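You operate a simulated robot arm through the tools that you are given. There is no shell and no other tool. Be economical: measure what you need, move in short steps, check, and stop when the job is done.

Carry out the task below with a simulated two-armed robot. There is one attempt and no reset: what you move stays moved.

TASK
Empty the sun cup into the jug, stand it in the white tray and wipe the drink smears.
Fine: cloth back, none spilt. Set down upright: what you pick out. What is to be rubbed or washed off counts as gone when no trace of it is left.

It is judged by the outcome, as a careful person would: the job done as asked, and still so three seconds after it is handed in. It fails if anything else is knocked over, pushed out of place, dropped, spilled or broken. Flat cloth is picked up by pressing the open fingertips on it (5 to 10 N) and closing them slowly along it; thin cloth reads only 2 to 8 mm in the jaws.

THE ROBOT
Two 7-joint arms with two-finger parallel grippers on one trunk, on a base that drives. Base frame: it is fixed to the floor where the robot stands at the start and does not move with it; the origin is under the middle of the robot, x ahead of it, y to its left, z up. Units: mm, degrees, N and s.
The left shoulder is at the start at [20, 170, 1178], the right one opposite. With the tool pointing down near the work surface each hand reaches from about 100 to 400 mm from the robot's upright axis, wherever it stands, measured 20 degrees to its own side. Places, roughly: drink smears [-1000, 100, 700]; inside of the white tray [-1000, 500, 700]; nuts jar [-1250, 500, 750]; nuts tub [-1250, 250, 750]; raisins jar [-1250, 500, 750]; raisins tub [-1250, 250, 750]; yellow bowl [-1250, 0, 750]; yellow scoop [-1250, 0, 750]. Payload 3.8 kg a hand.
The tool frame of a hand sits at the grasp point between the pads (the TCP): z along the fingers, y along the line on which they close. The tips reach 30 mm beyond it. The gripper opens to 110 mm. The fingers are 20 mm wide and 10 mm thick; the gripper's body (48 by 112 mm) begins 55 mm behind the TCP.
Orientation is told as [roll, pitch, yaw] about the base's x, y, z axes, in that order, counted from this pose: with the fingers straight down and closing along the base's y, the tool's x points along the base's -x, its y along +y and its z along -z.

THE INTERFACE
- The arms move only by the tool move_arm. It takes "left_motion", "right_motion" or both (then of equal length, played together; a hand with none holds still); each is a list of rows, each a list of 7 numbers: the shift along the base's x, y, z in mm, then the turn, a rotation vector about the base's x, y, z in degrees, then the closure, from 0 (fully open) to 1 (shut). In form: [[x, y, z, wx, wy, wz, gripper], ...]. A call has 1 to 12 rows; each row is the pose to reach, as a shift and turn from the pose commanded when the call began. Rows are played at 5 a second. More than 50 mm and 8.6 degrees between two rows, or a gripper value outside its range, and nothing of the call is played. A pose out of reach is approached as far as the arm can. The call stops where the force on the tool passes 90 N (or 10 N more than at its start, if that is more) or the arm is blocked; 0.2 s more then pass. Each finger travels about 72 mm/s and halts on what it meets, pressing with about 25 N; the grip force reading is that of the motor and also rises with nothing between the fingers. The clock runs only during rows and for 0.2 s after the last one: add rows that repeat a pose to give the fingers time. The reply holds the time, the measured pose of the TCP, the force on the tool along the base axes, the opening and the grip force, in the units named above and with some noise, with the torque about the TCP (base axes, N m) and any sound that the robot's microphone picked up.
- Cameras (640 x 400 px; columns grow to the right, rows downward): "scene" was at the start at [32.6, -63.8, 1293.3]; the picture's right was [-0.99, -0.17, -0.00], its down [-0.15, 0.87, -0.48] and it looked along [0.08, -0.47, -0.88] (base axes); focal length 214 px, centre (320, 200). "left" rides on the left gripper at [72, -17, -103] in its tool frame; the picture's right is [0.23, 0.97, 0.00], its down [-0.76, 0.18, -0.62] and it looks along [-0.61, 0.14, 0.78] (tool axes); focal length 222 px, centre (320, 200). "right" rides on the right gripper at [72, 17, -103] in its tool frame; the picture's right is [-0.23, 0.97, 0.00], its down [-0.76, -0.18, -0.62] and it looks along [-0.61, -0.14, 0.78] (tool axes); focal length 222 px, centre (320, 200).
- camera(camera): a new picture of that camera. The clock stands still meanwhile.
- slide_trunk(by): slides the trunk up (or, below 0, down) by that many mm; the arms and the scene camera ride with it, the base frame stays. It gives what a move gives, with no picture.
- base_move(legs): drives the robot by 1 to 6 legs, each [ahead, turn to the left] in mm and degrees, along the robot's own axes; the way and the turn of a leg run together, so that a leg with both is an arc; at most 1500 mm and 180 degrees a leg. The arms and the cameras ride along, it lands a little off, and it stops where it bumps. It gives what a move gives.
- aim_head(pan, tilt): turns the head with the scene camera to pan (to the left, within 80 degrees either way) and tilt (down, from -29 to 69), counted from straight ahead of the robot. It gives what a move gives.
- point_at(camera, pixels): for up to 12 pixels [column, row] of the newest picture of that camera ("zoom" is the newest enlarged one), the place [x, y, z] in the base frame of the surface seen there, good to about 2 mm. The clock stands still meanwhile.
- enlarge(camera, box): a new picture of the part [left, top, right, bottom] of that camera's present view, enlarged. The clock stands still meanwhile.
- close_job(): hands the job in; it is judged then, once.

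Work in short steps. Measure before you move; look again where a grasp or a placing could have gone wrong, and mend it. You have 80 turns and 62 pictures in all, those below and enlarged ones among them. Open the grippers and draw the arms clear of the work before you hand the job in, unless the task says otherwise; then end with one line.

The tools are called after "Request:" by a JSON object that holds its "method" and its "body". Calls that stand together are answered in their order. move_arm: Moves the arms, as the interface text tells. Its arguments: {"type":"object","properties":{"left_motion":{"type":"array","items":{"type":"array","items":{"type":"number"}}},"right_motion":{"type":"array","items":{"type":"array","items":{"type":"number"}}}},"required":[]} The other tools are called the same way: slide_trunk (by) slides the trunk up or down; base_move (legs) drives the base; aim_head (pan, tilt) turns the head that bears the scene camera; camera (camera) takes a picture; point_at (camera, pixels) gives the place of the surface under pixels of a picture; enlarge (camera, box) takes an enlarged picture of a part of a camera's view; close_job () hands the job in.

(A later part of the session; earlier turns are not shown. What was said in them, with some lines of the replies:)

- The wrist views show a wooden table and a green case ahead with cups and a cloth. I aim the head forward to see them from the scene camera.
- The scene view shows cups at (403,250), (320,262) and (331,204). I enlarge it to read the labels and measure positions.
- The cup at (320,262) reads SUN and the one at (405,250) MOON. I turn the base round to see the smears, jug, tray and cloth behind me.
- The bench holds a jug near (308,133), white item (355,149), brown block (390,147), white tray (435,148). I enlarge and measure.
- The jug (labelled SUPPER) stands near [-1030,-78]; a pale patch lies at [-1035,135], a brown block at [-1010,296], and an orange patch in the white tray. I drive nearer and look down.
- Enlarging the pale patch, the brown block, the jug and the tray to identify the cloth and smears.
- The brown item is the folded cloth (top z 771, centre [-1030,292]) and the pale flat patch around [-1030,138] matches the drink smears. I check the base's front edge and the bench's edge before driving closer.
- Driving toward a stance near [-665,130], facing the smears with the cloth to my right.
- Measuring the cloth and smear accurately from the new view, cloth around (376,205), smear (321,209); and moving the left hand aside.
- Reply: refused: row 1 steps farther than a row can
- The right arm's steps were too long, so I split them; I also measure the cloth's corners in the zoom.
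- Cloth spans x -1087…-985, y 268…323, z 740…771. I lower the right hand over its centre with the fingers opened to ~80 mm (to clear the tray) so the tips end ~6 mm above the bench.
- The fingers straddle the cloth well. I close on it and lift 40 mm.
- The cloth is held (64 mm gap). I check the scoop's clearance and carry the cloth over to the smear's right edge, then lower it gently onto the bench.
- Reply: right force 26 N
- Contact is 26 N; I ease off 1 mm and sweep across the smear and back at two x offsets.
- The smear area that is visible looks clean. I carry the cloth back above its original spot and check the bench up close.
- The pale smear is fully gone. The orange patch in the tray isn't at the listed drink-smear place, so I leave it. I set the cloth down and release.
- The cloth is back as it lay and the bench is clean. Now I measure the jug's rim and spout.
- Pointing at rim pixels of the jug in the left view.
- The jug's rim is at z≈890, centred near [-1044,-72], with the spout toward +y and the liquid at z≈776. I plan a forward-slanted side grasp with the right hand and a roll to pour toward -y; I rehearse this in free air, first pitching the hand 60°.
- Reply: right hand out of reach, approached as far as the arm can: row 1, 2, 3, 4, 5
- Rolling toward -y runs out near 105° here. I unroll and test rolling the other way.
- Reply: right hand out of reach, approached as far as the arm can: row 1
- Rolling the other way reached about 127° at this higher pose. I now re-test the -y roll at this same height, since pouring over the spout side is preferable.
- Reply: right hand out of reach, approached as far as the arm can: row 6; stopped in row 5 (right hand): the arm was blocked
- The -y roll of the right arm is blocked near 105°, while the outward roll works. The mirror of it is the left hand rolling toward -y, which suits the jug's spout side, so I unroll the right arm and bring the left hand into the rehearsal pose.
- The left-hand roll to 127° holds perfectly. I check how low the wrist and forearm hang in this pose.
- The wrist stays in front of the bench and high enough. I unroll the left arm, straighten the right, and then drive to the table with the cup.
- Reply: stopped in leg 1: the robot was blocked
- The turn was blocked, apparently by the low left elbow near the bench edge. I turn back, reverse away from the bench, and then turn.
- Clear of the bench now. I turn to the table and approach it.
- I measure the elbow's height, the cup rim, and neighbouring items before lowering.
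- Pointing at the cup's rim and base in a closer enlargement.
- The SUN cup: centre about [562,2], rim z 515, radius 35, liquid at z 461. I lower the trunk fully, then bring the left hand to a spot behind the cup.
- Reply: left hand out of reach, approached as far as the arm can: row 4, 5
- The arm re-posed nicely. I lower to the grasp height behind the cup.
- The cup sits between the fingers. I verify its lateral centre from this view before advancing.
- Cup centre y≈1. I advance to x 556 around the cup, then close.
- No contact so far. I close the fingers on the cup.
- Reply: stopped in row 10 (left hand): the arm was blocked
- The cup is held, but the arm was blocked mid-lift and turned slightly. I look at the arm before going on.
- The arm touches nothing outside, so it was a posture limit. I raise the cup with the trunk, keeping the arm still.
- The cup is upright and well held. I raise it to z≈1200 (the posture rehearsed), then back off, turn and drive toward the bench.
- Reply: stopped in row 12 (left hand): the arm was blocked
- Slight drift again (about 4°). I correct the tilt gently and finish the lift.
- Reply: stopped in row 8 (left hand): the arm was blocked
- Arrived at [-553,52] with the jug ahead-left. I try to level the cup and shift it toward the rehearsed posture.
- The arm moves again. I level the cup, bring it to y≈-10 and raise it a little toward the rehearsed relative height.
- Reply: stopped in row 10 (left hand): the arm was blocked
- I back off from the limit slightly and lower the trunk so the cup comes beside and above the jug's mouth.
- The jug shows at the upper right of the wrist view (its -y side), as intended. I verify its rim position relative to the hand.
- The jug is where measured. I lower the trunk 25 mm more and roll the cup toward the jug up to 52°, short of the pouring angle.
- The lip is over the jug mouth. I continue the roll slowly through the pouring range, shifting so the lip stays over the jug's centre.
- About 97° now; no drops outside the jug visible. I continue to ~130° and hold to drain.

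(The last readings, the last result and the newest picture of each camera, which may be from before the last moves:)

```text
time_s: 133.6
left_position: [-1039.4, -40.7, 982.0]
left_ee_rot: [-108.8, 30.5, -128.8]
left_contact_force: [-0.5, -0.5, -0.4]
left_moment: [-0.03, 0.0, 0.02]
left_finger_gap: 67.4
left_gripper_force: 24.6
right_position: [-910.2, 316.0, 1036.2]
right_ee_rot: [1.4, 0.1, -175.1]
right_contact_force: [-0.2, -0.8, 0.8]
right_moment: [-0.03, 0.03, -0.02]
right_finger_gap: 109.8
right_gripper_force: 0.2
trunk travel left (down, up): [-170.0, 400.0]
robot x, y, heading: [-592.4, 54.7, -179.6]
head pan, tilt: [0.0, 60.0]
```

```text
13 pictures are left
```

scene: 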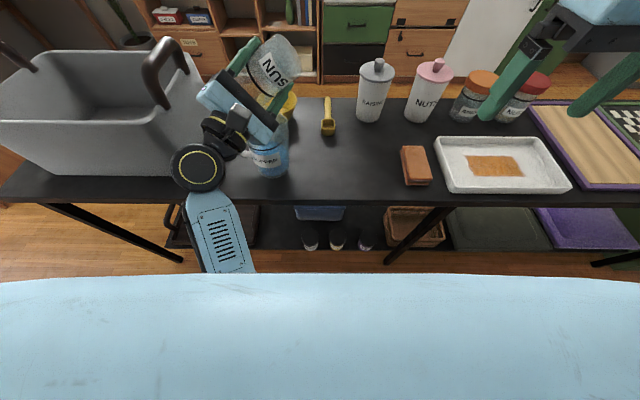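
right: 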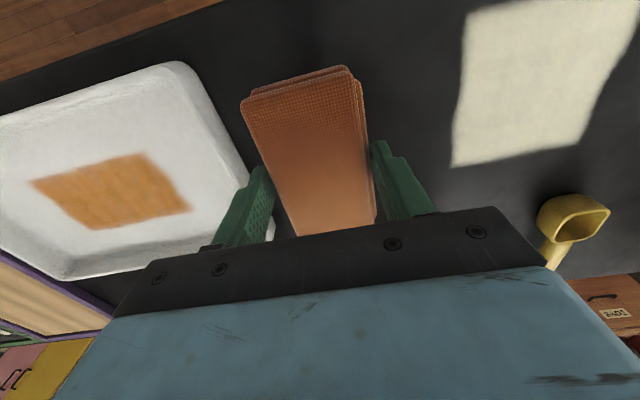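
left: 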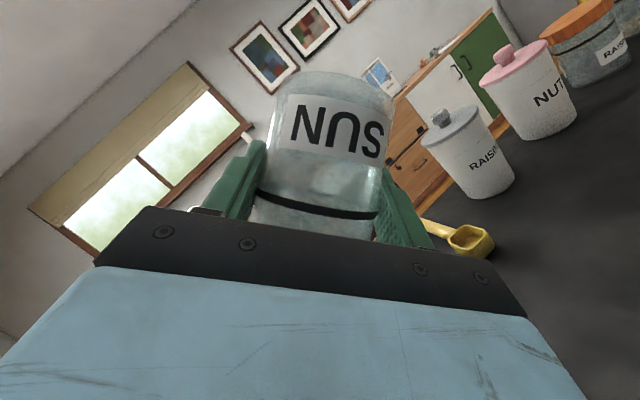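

The cup now looks clear and is emptied. I hold a bit, then roll it back upright over the same path.

Request:
{"method": "move_arm", "body": {"left_motion": [[0, 0, 0, 0, 0, 0, 1], [0, 3, 0, -8, 0, 0, 1], [0, 8, 0, -16, 0, 0, 1], [0, 13, 0, -24, 0, 0, 1], [0, 18, 0, -32, 0, 0, 1], [0, 22, 0, -40, 0, 0, 1], [0, 26, 0, -48, 0, 0, 1], [0, 30, 0, -56, 0, 0, 1], [0, 33, 0, -64, 0, 0, 1], [0, 35, 0, -72, 0, 0, 1], [0, 37, 0, -80, 0, 0, 1], [0, 38, 0, -88, 0, 0, 1]]}}

Request:
{"method": "move_arm", "body": {"left_motion": [[0, 0, 0, -8, 0, 0, 1], [0, 0, 0, -16, 0, 0, 1], [0, 0, 0, -24, 0, 0, 1], [0, 0, 0, -32, 0, 0, 1], [0, 0, 0, -40, 0, 0, 1], [0, 0, 0, -40, 0, 0, 1]]}}

Request:
{"method": "slide_trunk", "body": {"by": 130}}

Request:
{"method": "camera", "body": {"camera": "scene"}}

```text
time_s: 136.2
left_position: [-1039.8, -1.2, 984.1]
left_ee_rot: [-54.3, -39.8, -134.2]
left_contact_force: [0.5, -0.2, -0.7]
left_moment: [0.0, 0.03, 0.02]
left_finger_gap: 67.2
left_gripper_force: 25.1
right_position: [-910.2, 315.5, 1035.8]
right_ee_rot: [1.6, 0.2, -175.2]
right_contact_force: [0.1, -0.3, -0.5]
right_moment: [0.0, -0.03, -0.02]
right_finger_gap: 110.2
right_gripper_force: 0.0
trunk travel left (down, up): [-170.0, 400.0]
robot x, y, heading: [-587.7, 52.2, -179.2]
head pan, tilt: [0.0, 60.0]
```

```text
time_s: 137.6
left_position: [-1038.7, 0.0, 983.4]
left_ee_rot: [2.8, -57.7, -179.1]
left_contact_force: [0.4, 0.5, -0.4]
left_moment: [-0.02, -0.01, -0.01]
left_finger_gap: 67.3
left_gripper_force: 24.5
right_position: [-909.6, 316.4, 1035.8]
right_ee_rot: [1.5, 0.1, -175.2]
right_contact_force: [0.2, -0.2, -0.2]
right_moment: [-0.01, 0.01, 0.01]
right_finger_gap: 110.0
right_gripper_force: 0.2
trunk travel left (down, up): [-170.0, 400.0]
robot x, y, heading: [-595.6, 53.8, -179.3]
head pan, tilt: [0.0, 60.0]
```

```text
time_s: 139.2
left_position: [-1038.7, -0.7, 1113.8]
left_ee_rot: [2.5, -57.7, -178.9]
left_contact_force: [0.0, 0.3, -0.5]
left_moment: [0.02, -0.02, 0.01]
left_finger_gap: 67.3
left_gripper_force: 25.2
right_position: [-909.7, 315.4, 1165.8]
right_ee_rot: [1.4, 0.1, -175.2]
right_contact_force: [-0.9, -0.1, 0.3]
right_moment: [0.01, 0.02, -0.02]
right_finger_gap: 110.1
right_gripper_force: 0.2
trunk travel left (down, up): [-300.0, 270.0]
robot x, y, heading: [-594.0, 53.5, -179.5]
head pan, tilt: [0.0, 60.0]
```

```text
12 pictures are left
```

scene: 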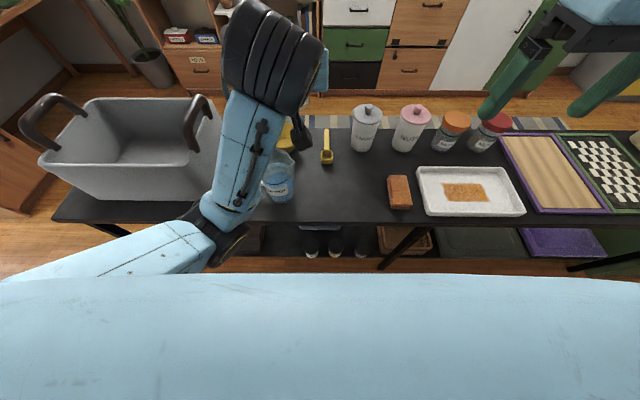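

The cup is upright and empty, nothing spilt. I measure the tray's free floor, then relocate by backing off and zig-zagging to stand in front of the tray.

Request:
{"method": "point_at", "body": {"camera": "scene", "pixels": [[417, 168], [515, 168], [526, 212], [425, 213], [490, 200], [444, 200], [505, 200], [512, 190], [432, 200], [432, 185], [485, 183], [500, 185]]}}

Request:
{"method": "slide_trunk", "body": {"by": 100}}

Request:
{"method": "base_move", "body": {"legs": [[-100, 0], [0, 40], [-400, 0], [0, -80], [460, 0], [0, 39.5]]}}

Request:
{"method": "camera", "body": {"camera": "scene"}}

```text
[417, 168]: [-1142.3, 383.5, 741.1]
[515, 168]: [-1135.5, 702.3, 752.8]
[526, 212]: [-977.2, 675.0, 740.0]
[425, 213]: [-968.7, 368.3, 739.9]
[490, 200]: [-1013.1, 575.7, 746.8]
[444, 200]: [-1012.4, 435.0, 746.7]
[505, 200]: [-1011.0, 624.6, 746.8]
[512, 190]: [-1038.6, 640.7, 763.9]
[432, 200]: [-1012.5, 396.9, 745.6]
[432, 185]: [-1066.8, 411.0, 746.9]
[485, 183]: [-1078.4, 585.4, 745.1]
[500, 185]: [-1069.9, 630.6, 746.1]
```

```text
time_s: 140.5
left_position: [-1041.0, -0.3, 1214.0]
left_ee_rot: [2.5, -57.8, -178.8]
left_contact_force: [-0.3, -0.2, -0.6]
left_moment: [0.0, 0.0, 0.0]
left_finger_gap: 67.5
left_gripper_force: 24.3
right_position: [-910.2, 315.6, 1266.5]
right_ee_rot: [1.5, 0.0, -175.2]
right_contact_force: [-0.6, -0.7, 0.1]
right_moment: [-0.02, 0.02, -0.02]
right_finger_gap: 110.2
right_gripper_force: 0.1
trunk travel left (down, up): [-400.0, 170.0]
robot x, y, heading: [-592.5, 53.9, -179.4]
head pan, tilt: [0.0, 60.0]
```

```text
time_s: 153.3
left_position: [-990.6, 571.1, 1213.6]
left_ee_rot: [2.4, -57.7, 179.8]
left_contact_force: [-0.1, -0.1, -0.6]
left_moment: [0.0, 0.0, 0.01]
left_finger_gap: 67.3
left_gripper_force: 25.0
right_position: [-854.8, 884.7, 1266.6]
right_ee_rot: [1.6, 0.1, -176.6]
right_contact_force: [-0.2, -0.6, 0.2]
right_moment: [0.01, -0.04, 0.04]
right_finger_gap: 110.1
right_gripper_force: 0.1
trunk travel left (down, up): [-400.0, 170.0]
robot x, y, heading: [-550.3, 612.2, 179.2]
head pan, tilt: [0.0, 60.0]
```

```text
11 pictures are left
```

scene: 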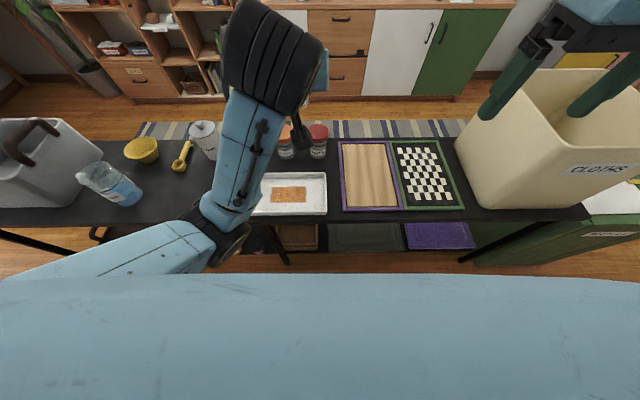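

A free strip of tray floor lies right of the orange patch; I aim for cup centre [-1068,595] on floor z 746. I drive 55 mm ahead and align the hand above, levelling its pitch.

Request:
{"method": "base_move", "body": {"legs": [[55, 0]]}}

Request:
{"method": "move_arm", "body": {"left_motion": [[0, 8, 0, 0, 1, 0, 1], [0, 16, 0, 0, 2, 0, 1], [-5, 22, 0, 0, 2.3, 0, 1], [-10, 22, 0, 0, 2.3, 0, 1], [-15, 22, 0, 0, 2.3, 0, 1], [-15, 22, 0, 0, 2.3, 0, 1]]}}

Request:
{"method": "slide_trunk", "body": {"by": -330}}

Request:
{"method": "camera", "body": {"camera": "left"}}

Request:
{"method": "camera", "body": {"camera": "scene"}}

```text
time_s: 154.2
left_position: [-1046.5, 572.4, 1214.1]
left_ee_rot: [2.4, -57.6, 179.8]
left_contact_force: [-0.3, 0.2, -0.7]
left_moment: [0.0, 0.01, 0.0]
left_finger_gap: 67.2
left_gripper_force: 24.4
right_position: [-909.7, 885.6, 1266.9]
right_ee_rot: [1.6, 0.2, -176.5]
right_contact_force: [-0.8, -0.4, 0.3]
right_moment: [0.03, -0.02, 0.01]
right_finger_gap: 110.1
right_gripper_force: 0.1
trunk travel left (down, up): [-400.0, 170.0]
robot x, y, heading: [-594.9, 615.9, 179.4]
head pan, tilt: [0.0, 60.0]
```

```text
time_s: 155.6
left_position: [-1060.6, 592.9, 1213.6]
left_ee_rot: [2.5, -60.0, 179.7]
left_contact_force: [-0.3, 0.1, -0.4]
left_moment: [0.02, 0.01, 0.01]
left_finger_gap: 67.3
left_gripper_force: 24.7
right_position: [-908.0, 885.1, 1267.4]
right_ee_rot: [1.5, 0.1, -176.5]
right_contact_force: [0.5, 0.1, 0.0]
right_moment: [0.01, 0.0, 0.0]
right_finger_gap: 110.0
right_gripper_force: 0.0
trunk travel left (down, up): [-400.0, 170.0]
robot x, y, heading: [-595.9, 612.7, 179.0]
head pan, tilt: [0.0, 60.0]
```

```text
time_s: 158.9
left_position: [-1059.2, 593.2, 883.2]
left_ee_rot: [2.6, -60.0, 179.7]
left_contact_force: [0.2, 0.2, 0.5]
left_moment: [-0.02, -0.01, 0.0]
left_finger_gap: 67.2
left_gripper_force: 24.7
right_position: [-908.8, 886.1, 936.8]
right_ee_rot: [1.6, 0.1, -176.6]
right_contact_force: [0.8, -0.7, -0.7]
right_moment: [-0.02, 0.0, 0.0]
right_finger_gap: 110.0
right_gripper_force: 0.0
trunk travel left (down, up): [-70.0, 500.0]
robot x, y, heading: [-595.3, 616.1, 179.4]
head pan, tilt: [0.0, 60.0]
```

```text
10 pictures are left
```

left: 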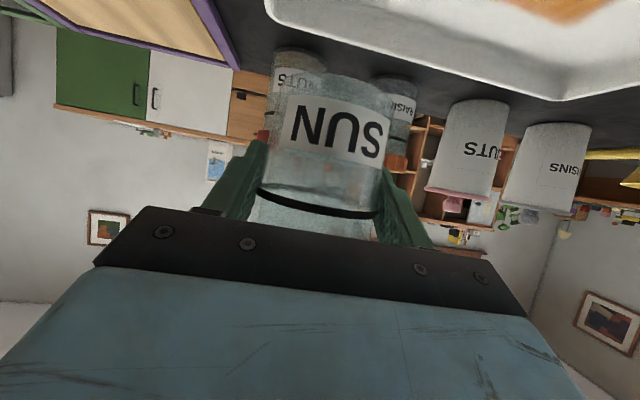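

```text
9 pictures are left
```

scene: 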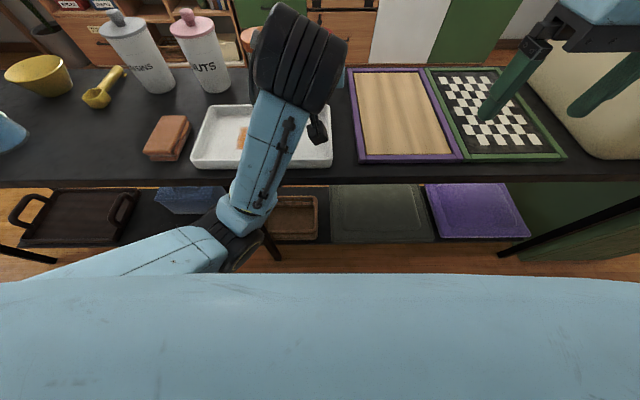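

The right hand hovers near the CLOTHS bin, so I pull it back toward me; I also verify the tray's edges from the left view.

Request:
{"method": "move_arm", "body": {"right_motion": [[25, 0, 0, 0, 0, 0, 0], [50, 0, 0, 0, 0, 0, 0], [75, 0, 0, 0, 0, 0, 0], [100, 0, 0, 0, 0, 0, 0], [120, 0, 0, 0, 0, 0, 0], [120, 0, 0, 0, 0, 0, 0]]}}

Request:
{"method": "point_at", "body": {"camera": "left", "pixels": [[268, 8], [285, 22], [275, 15], [330, 20], [400, 50], [350, 10], [560, 60], [380, 62]]}}

```text
time_s: 160.3
left_position: [-1058.9, 594.9, 883.7]
left_ee_rot: [2.4, -59.9, 179.8]
left_contact_force: [0.0, 0.5, 0.3]
left_moment: [-0.02, 0.01, 0.02]
left_finger_gap: 67.4
left_gripper_force: 24.8
right_position: [-798.7, 886.1, 946.2]
right_ee_rot: [1.6, 0.1, -176.6]
right_contact_force: [-0.5, 0.3, -0.1]
right_moment: [-0.03, -0.01, 0.0]
right_finger_gap: 110.1
right_gripper_force: 0.1
right hand out of reach, approached as far as the arm can: row 5, 6
trunk travel left (down, up): [-70.0, 500.0]
robot x, y, heading: [-598.1, 620.4, 179.2]
head pan, tilt: [0.0, 60.0]
```

```text
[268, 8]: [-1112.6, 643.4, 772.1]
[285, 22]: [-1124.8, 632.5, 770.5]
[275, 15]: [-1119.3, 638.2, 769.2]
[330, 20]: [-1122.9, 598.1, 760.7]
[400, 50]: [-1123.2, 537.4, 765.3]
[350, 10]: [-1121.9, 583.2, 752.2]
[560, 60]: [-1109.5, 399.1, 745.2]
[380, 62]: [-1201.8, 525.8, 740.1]
```

Tray back wall at x≈-1122, right rim y≈643: my target fits. I lower the trunk 66 mm and then feel down with the arm.

Request:
{"method": "slide_trunk", "body": {"by": -66}}

Request:
{"method": "move_arm", "body": {"left_motion": [[0, 0, -4, 0, 0, 0, 1], [0, 0, -8, 0, 0, 0, 1], [0, 0, -12, 0, 0, 0, 1], [0, 0, -14, 0, 0, 0, 1], [0, 0, -16, 0, 0, 0, 1], [0, 0, -16, 0, 0, 0, 1]]}}

Request:
{"method": "camera", "body": {"camera": "left"}}

```text
time_s: 161.3
left_position: [-1059.9, 593.3, 819.1]
left_ee_rot: [2.4, -60.0, 179.8]
left_contact_force: [0.6, -0.8, -0.4]
left_moment: [-0.01, -0.01, 0.02]
left_finger_gap: 67.2
left_gripper_force: 25.1
right_position: [-797.7, 885.6, 880.4]
right_ee_rot: [1.5, 0.1, -176.5]
right_contact_force: [0.4, -0.4, -0.3]
right_moment: [-0.02, 0.01, 0.04]
right_finger_gap: 110.3
right_gripper_force: 0.0
trunk travel left (down, up): [-4.0, 566.0]
robot x, y, heading: [-597.9, 612.8, 179.2]
head pan, tilt: [0.0, 60.0]
```

```text
time_s: 162.7
left_position: [-1059.0, 594.7, 800.8]
left_ee_rot: [2.6, -59.9, 179.8]
left_contact_force: [-0.7, 0.3, -0.2]
left_moment: [-0.01, 0.04, -0.01]
left_finger_gap: 67.4
left_gripper_force: 25.2
right_position: [-798.1, 886.0, 879.2]
right_ee_rot: [1.5, 0.0, -176.6]
right_contact_force: [0.4, 0.3, 0.5]
right_moment: [0.01, -0.02, 0.02]
right_finger_gap: 109.9
right_gripper_force: 0.2
trunk travel left (down, up): [-4.0, 566.0]
robot x, y, heading: [-595.9, 616.3, 179.1]
head pan, tilt: [0.0, 60.0]
```

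```text
8 pictures are left
```

left: 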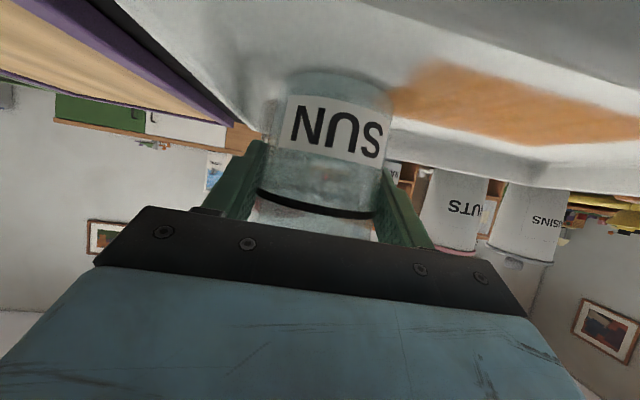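

The cup is nearly on the floor of the tray, beside the patch, with no contact force yet. I feel down in 1 mm steps.

Request:
{"method": "move_arm", "body": {"left_motion": [[0, 0, -1, 0, 0, 0, 1], [0, 0, -2, 0, 0, 0, 1], [0, 0, -2, 0, 0, 0, 1]]}}

```text
time_s: 163.5
left_position: [-1059.4, 594.0, 799.5]
left_ee_rot: [2.5, -60.0, 179.8]
left_contact_force: [1.0, 0.1, 2.3]
left_moment: [0.11, 0.04, 0.01]
left_finger_gap: 67.3
left_gripper_force: 25.0
right_position: [-798.7, 885.2, 879.4]
right_ee_rot: [1.6, 0.1, -176.5]
right_contact_force: [0.8, -0.2, 1.3]
right_moment: [-0.03, 0.04, 0.02]
right_finger_gap: 110.2
right_gripper_force: 0.1
trunk travel left (down, up): [-4.0, 566.0]
robot x, y, heading: [-595.0, 617.6, 179.1]
head pan, tilt: [0.0, 60.0]
```

Light contact (2–3 N). I press 0.5 mm more and open the fingers slightly, then check.

Request:
{"method": "move_arm", "body": {"left_motion": [[0, 0, -0.7, 0, 0, 0, 1], [0, 0, -0.7, 0, 0, 0, 0.5], [0, 0, -0.7, 0, 0, 0, 0.35], [0, 0, -0.7, 0, 0, 0, 0.26], [0, 0, -0.7, 0, 0, 0, 0.24], [0, 0, -0.7, 0, 0, 0, 0.24]]}}

Request:
{"method": "camera", "body": {"camera": "left"}}

```text
time_s: 164.9
left_position: [-1059.6, 593.7, 798.5]
left_ee_rot: [2.5, -60.1, 179.8]
left_contact_force: [0.6, -0.8, -0.1]
left_moment: [0.0, 0.01, -0.04]
left_finger_gap: 83.8
left_gripper_force: 0.1
right_position: [-797.7, 885.9, 880.2]
right_ee_rot: [1.5, 0.1, -176.5]
right_contact_force: [-0.8, -0.3, -0.9]
right_moment: [0.01, 0.01, 0.03]
right_finger_gap: 109.9
right_gripper_force: 0.0
trunk travel left (down, up): [-4.0, 566.0]
robot x, y, heading: [-597.9, 613.1, 179.1]
head pan, tilt: [0.0, 60.0]
```

```text
7 pictures are left
```

left: 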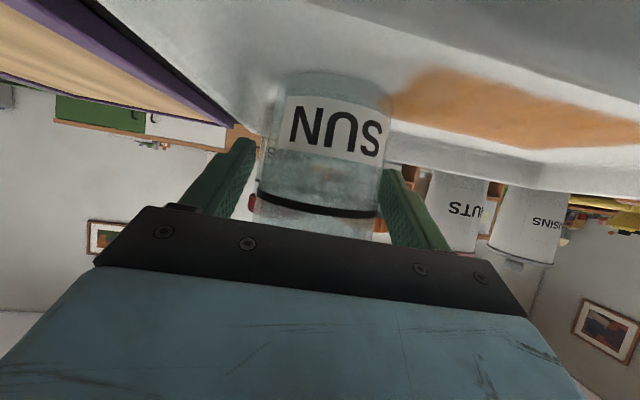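

The cup stands free in the tray. I shift 4 mm toward -y to centre the fingers and withdraw straight back.

Request:
{"method": "move_arm", "body": {"left_motion": [[0, -4, 0, 0, 0, 0, 0.24], [8, -4, 0, 0, 0, 0, 0.24], [18, -4, 0, 0, 0, 0, 0.24], [30, -4, 1, 0, 0, 0, 0.24], [45, -4, 2, 0, 0, 0, 0.24], [60, -4, 4, 0, 0, 0, 0.24], [75, -4, 6, 0, 0, 0, 0.24], [90, -4, 8, 0, 0, 0, 0.2]]}}

Request:
{"method": "camera", "body": {"camera": "left"}}

```text
time_s: 166.7
left_position: [-973.6, 579.6, 804.0]
left_ee_rot: [6.4, -60.5, 177.2]
left_contact_force: [-1.1, 0.2, 0.8]
left_moment: [-0.01, 0.01, -0.03]
left_finger_gap: 88.2
left_gripper_force: 0.1
right_position: [-798.4, 886.9, 880.3]
right_ee_rot: [1.4, 0.1, -176.5]
right_contact_force: [-0.1, -0.5, 0.6]
right_moment: [0.0, 0.01, 0.05]
right_finger_gap: 110.0
right_gripper_force: 0.1
trunk travel left (down, up): [-4.0, 566.0]
robot x, y, heading: [-598.5, 616.1, 179.1]
head pan, tilt: [0.0, 60.0]
```

```text
6 pictures are left
```

left: 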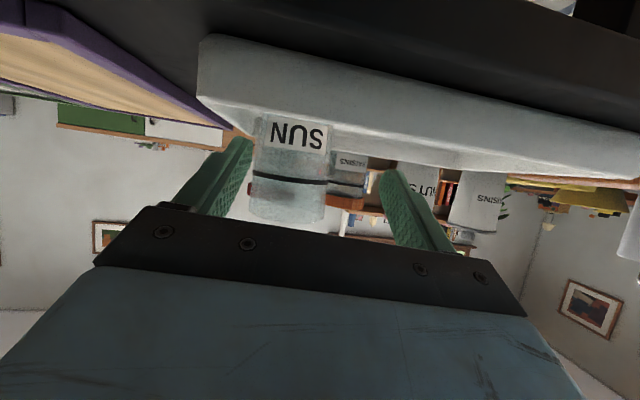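

The cup stands upright in the tray, clear of the hand. I raise the trunk and back away, then take a final overview.

Request:
{"method": "slide_trunk", "body": {"by": 270}}

Request:
{"method": "base_move", "body": {"legs": [[-250, 0]]}}

Request:
{"method": "move_arm", "body": {"left_motion": [[0, 0, 0, 0, 0, 0, 0], [0, 0, 0, 0, 0, 0, 0]]}}

Request:
{"method": "aim_head", "body": {"pan": 20, "tilt": 45}}

Request:
{"method": "camera", "body": {"camera": "scene"}}

```text
time_s: 169.5
left_position: [-971.5, 581.7, 1070.8]
left_ee_rot: [6.5, -60.0, 177.0]
left_contact_force: [0.5, 0.4, 0.0]
left_moment: [0.01, 0.01, 0.01]
left_finger_gap: 88.0
left_gripper_force: 0.1
right_position: [-798.2, 886.4, 1150.1]
right_ee_rot: [1.5, 0.2, -176.5]
right_contact_force: [-0.1, 0.7, -0.1]
right_moment: [0.01, 0.0, -0.01]
right_finger_gap: 109.8
right_gripper_force: 0.1
trunk travel left (down, up): [-274.0, 296.0]
robot x, y, heading: [-596.7, 619.0, 179.1]
head pan, tilt: [0.0, 60.0]
```

```text
time_s: 171.3
left_position: [-719.2, 580.0, 1069.9]
left_ee_rot: [6.4, -59.9, 176.4]
left_contact_force: [0.5, 0.0, -0.2]
left_moment: [-0.03, 0.0, 0.0]
left_finger_gap: 87.7
left_gripper_force: 0.2
right_position: [-544.2, 882.6, 1149.8]
right_ee_rot: [1.5, 0.1, -177.0]
right_contact_force: [-0.4, -0.1, -0.6]
right_moment: [0.02, -0.01, -0.05]
right_finger_gap: 109.9
right_gripper_force: 0.1
trunk travel left (down, up): [-274.0, 296.0]
robot x, y, heading: [-345.2, 610.5, 178.8]
head pan, tilt: [0.0, 60.0]
```

```text
time_s: 171.9
left_position: [-719.6, 581.4, 1068.7]
left_ee_rot: [6.7, -59.8, 176.3]
left_contact_force: [0.7, 0.3, -0.3]
left_moment: [0.03, -0.04, 0.0]
left_finger_gap: 109.8
left_gripper_force: 0.0
right_position: [-544.5, 883.6, 1150.3]
right_ee_rot: [1.6, 0.0, -177.0]
right_contact_force: [0.2, 0.0, 0.9]
right_moment: [0.01, 0.01, -0.02]
right_finger_gap: 109.8
right_gripper_force: 0.1
trunk travel left (down, up): [-274.0, 296.0]
robot x, y, heading: [-343.8, 612.2, 179.2]
head pan, tilt: [0.0, 60.0]
```

```text
time_s: 172.8
left_position: [-719.7, 581.1, 1069.6]
left_ee_rot: [6.6, -59.7, 176.2]
left_contact_force: [0.0, -0.1, 0.1]
left_moment: [-0.01, -0.02, -0.01]
left_finger_gap: 110.1
left_gripper_force: 0.0
right_position: [-544.0, 883.0, 1149.7]
right_ee_rot: [1.5, 0.1, -177.0]
right_contact_force: [-0.4, 0.4, 0.2]
right_moment: [-0.01, -0.05, 0.02]
right_finger_gap: 110.0
right_gripper_force: 0.0
trunk travel left (down, up): [-274.0, 296.0]
robot x, y, heading: [-345.9, 612.0, 178.8]
head pan, tilt: [20.0, 45.0]
```

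```text
5 pictures are left
```

scene: 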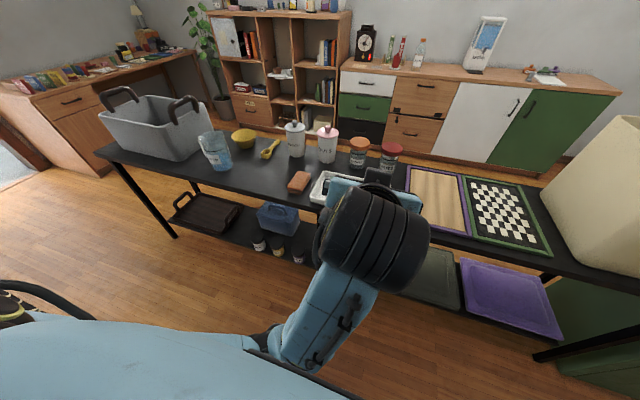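

The arm hides the tray; I turn the base right a bit and pan the head left for a clear view of jug and tray.

Request:
{"method": "base_move", "body": {"legs": [[0, -35]]}}

Request:
{"method": "aim_head", "body": {"pan": 55, "tilt": 42}}

Request:
{"method": "camera", "body": {"camera": "scene"}}

```text
time_s: 174.8
left_position: [-670.7, 797.3, 1069.2]
left_ee_rot: [6.8, -59.8, 142.0]
left_contact_force: [1.1, 0.1, -0.3]
left_moment: [-0.02, 0.02, 0.0]
left_finger_gap: 110.0
left_gripper_force: 0.0
right_position: [-356.5, 947.8, 1149.0]
right_ee_rot: [1.6, 0.2, 148.7]
right_contact_force: [-0.4, 0.0, 0.2]
right_moment: [-0.02, 0.04, 0.0]
right_finger_gap: 109.9
right_gripper_force: 0.0
trunk travel left (down, up): [-274.0, 296.0]
robot x, y, heading: [-344.7, 610.6, 144.4]
head pan, tilt: [20.0, 45.0]
```

```text
time_s: 175.8
left_position: [-671.4, 798.0, 1069.1]
left_ee_rot: [6.6, -59.8, 142.0]
left_contact_force: [-0.7, 0.0, -0.9]
left_moment: [0.01, 0.0, -0.01]
left_finger_gap: 109.9
left_gripper_force: 0.1
right_position: [-357.8, 947.6, 1149.8]
right_ee_rot: [1.6, 0.1, 148.9]
right_contact_force: [-0.5, -0.3, -0.3]
right_moment: [-0.03, -0.01, 0.04]
right_finger_gap: 110.1
right_gripper_force: 0.0
trunk travel left (down, up): [-274.0, 296.0]
robot x, y, heading: [-345.7, 612.2, 144.1]
head pan, tilt: [55.0, 42.0]
```

```text
4 pictures are left
```

scene: 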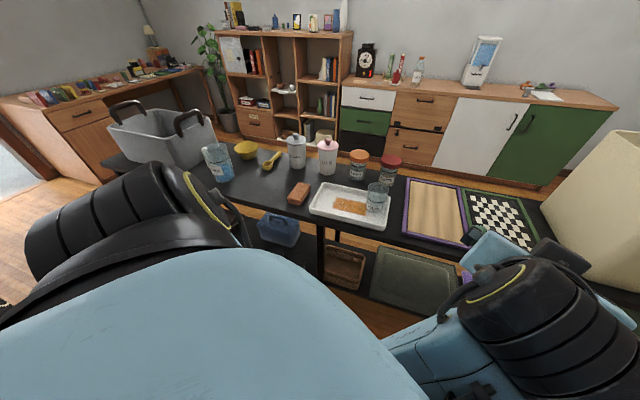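

Request:
{"method": "enlarge", "body": {"camera": "scene", "box": [195, 130, 405, 240]}}

Request:
{"method": "point_at", "body": {"camera": "scene", "pixels": [[188, 115], [298, 190], [212, 115]]}}

```text
3.05 times, centred on (300, 185) of scene
```

zoom: 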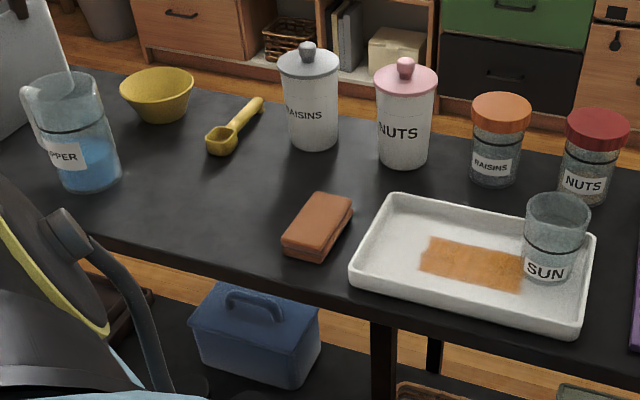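

```text
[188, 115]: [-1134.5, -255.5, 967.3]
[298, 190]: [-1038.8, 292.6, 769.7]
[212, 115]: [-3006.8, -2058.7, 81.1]
```

The enlarged view shows the SUN cup empty and upright in the tray, the jug filled higher, the bench clean, and the cloth back in place. Both hands are open and clear, so I hand in.

Request:
{"method": "close_job", "body": {}}

```text
The job is handed in.
```

The sun cup has been emptied into the jug with no spill visible and stands upright in the white tray. The drink smears on the bench are wiped off and the cloth is back in its place. I left the orange patch inside the tray alone, because it was not at the listed place for the drink smears.
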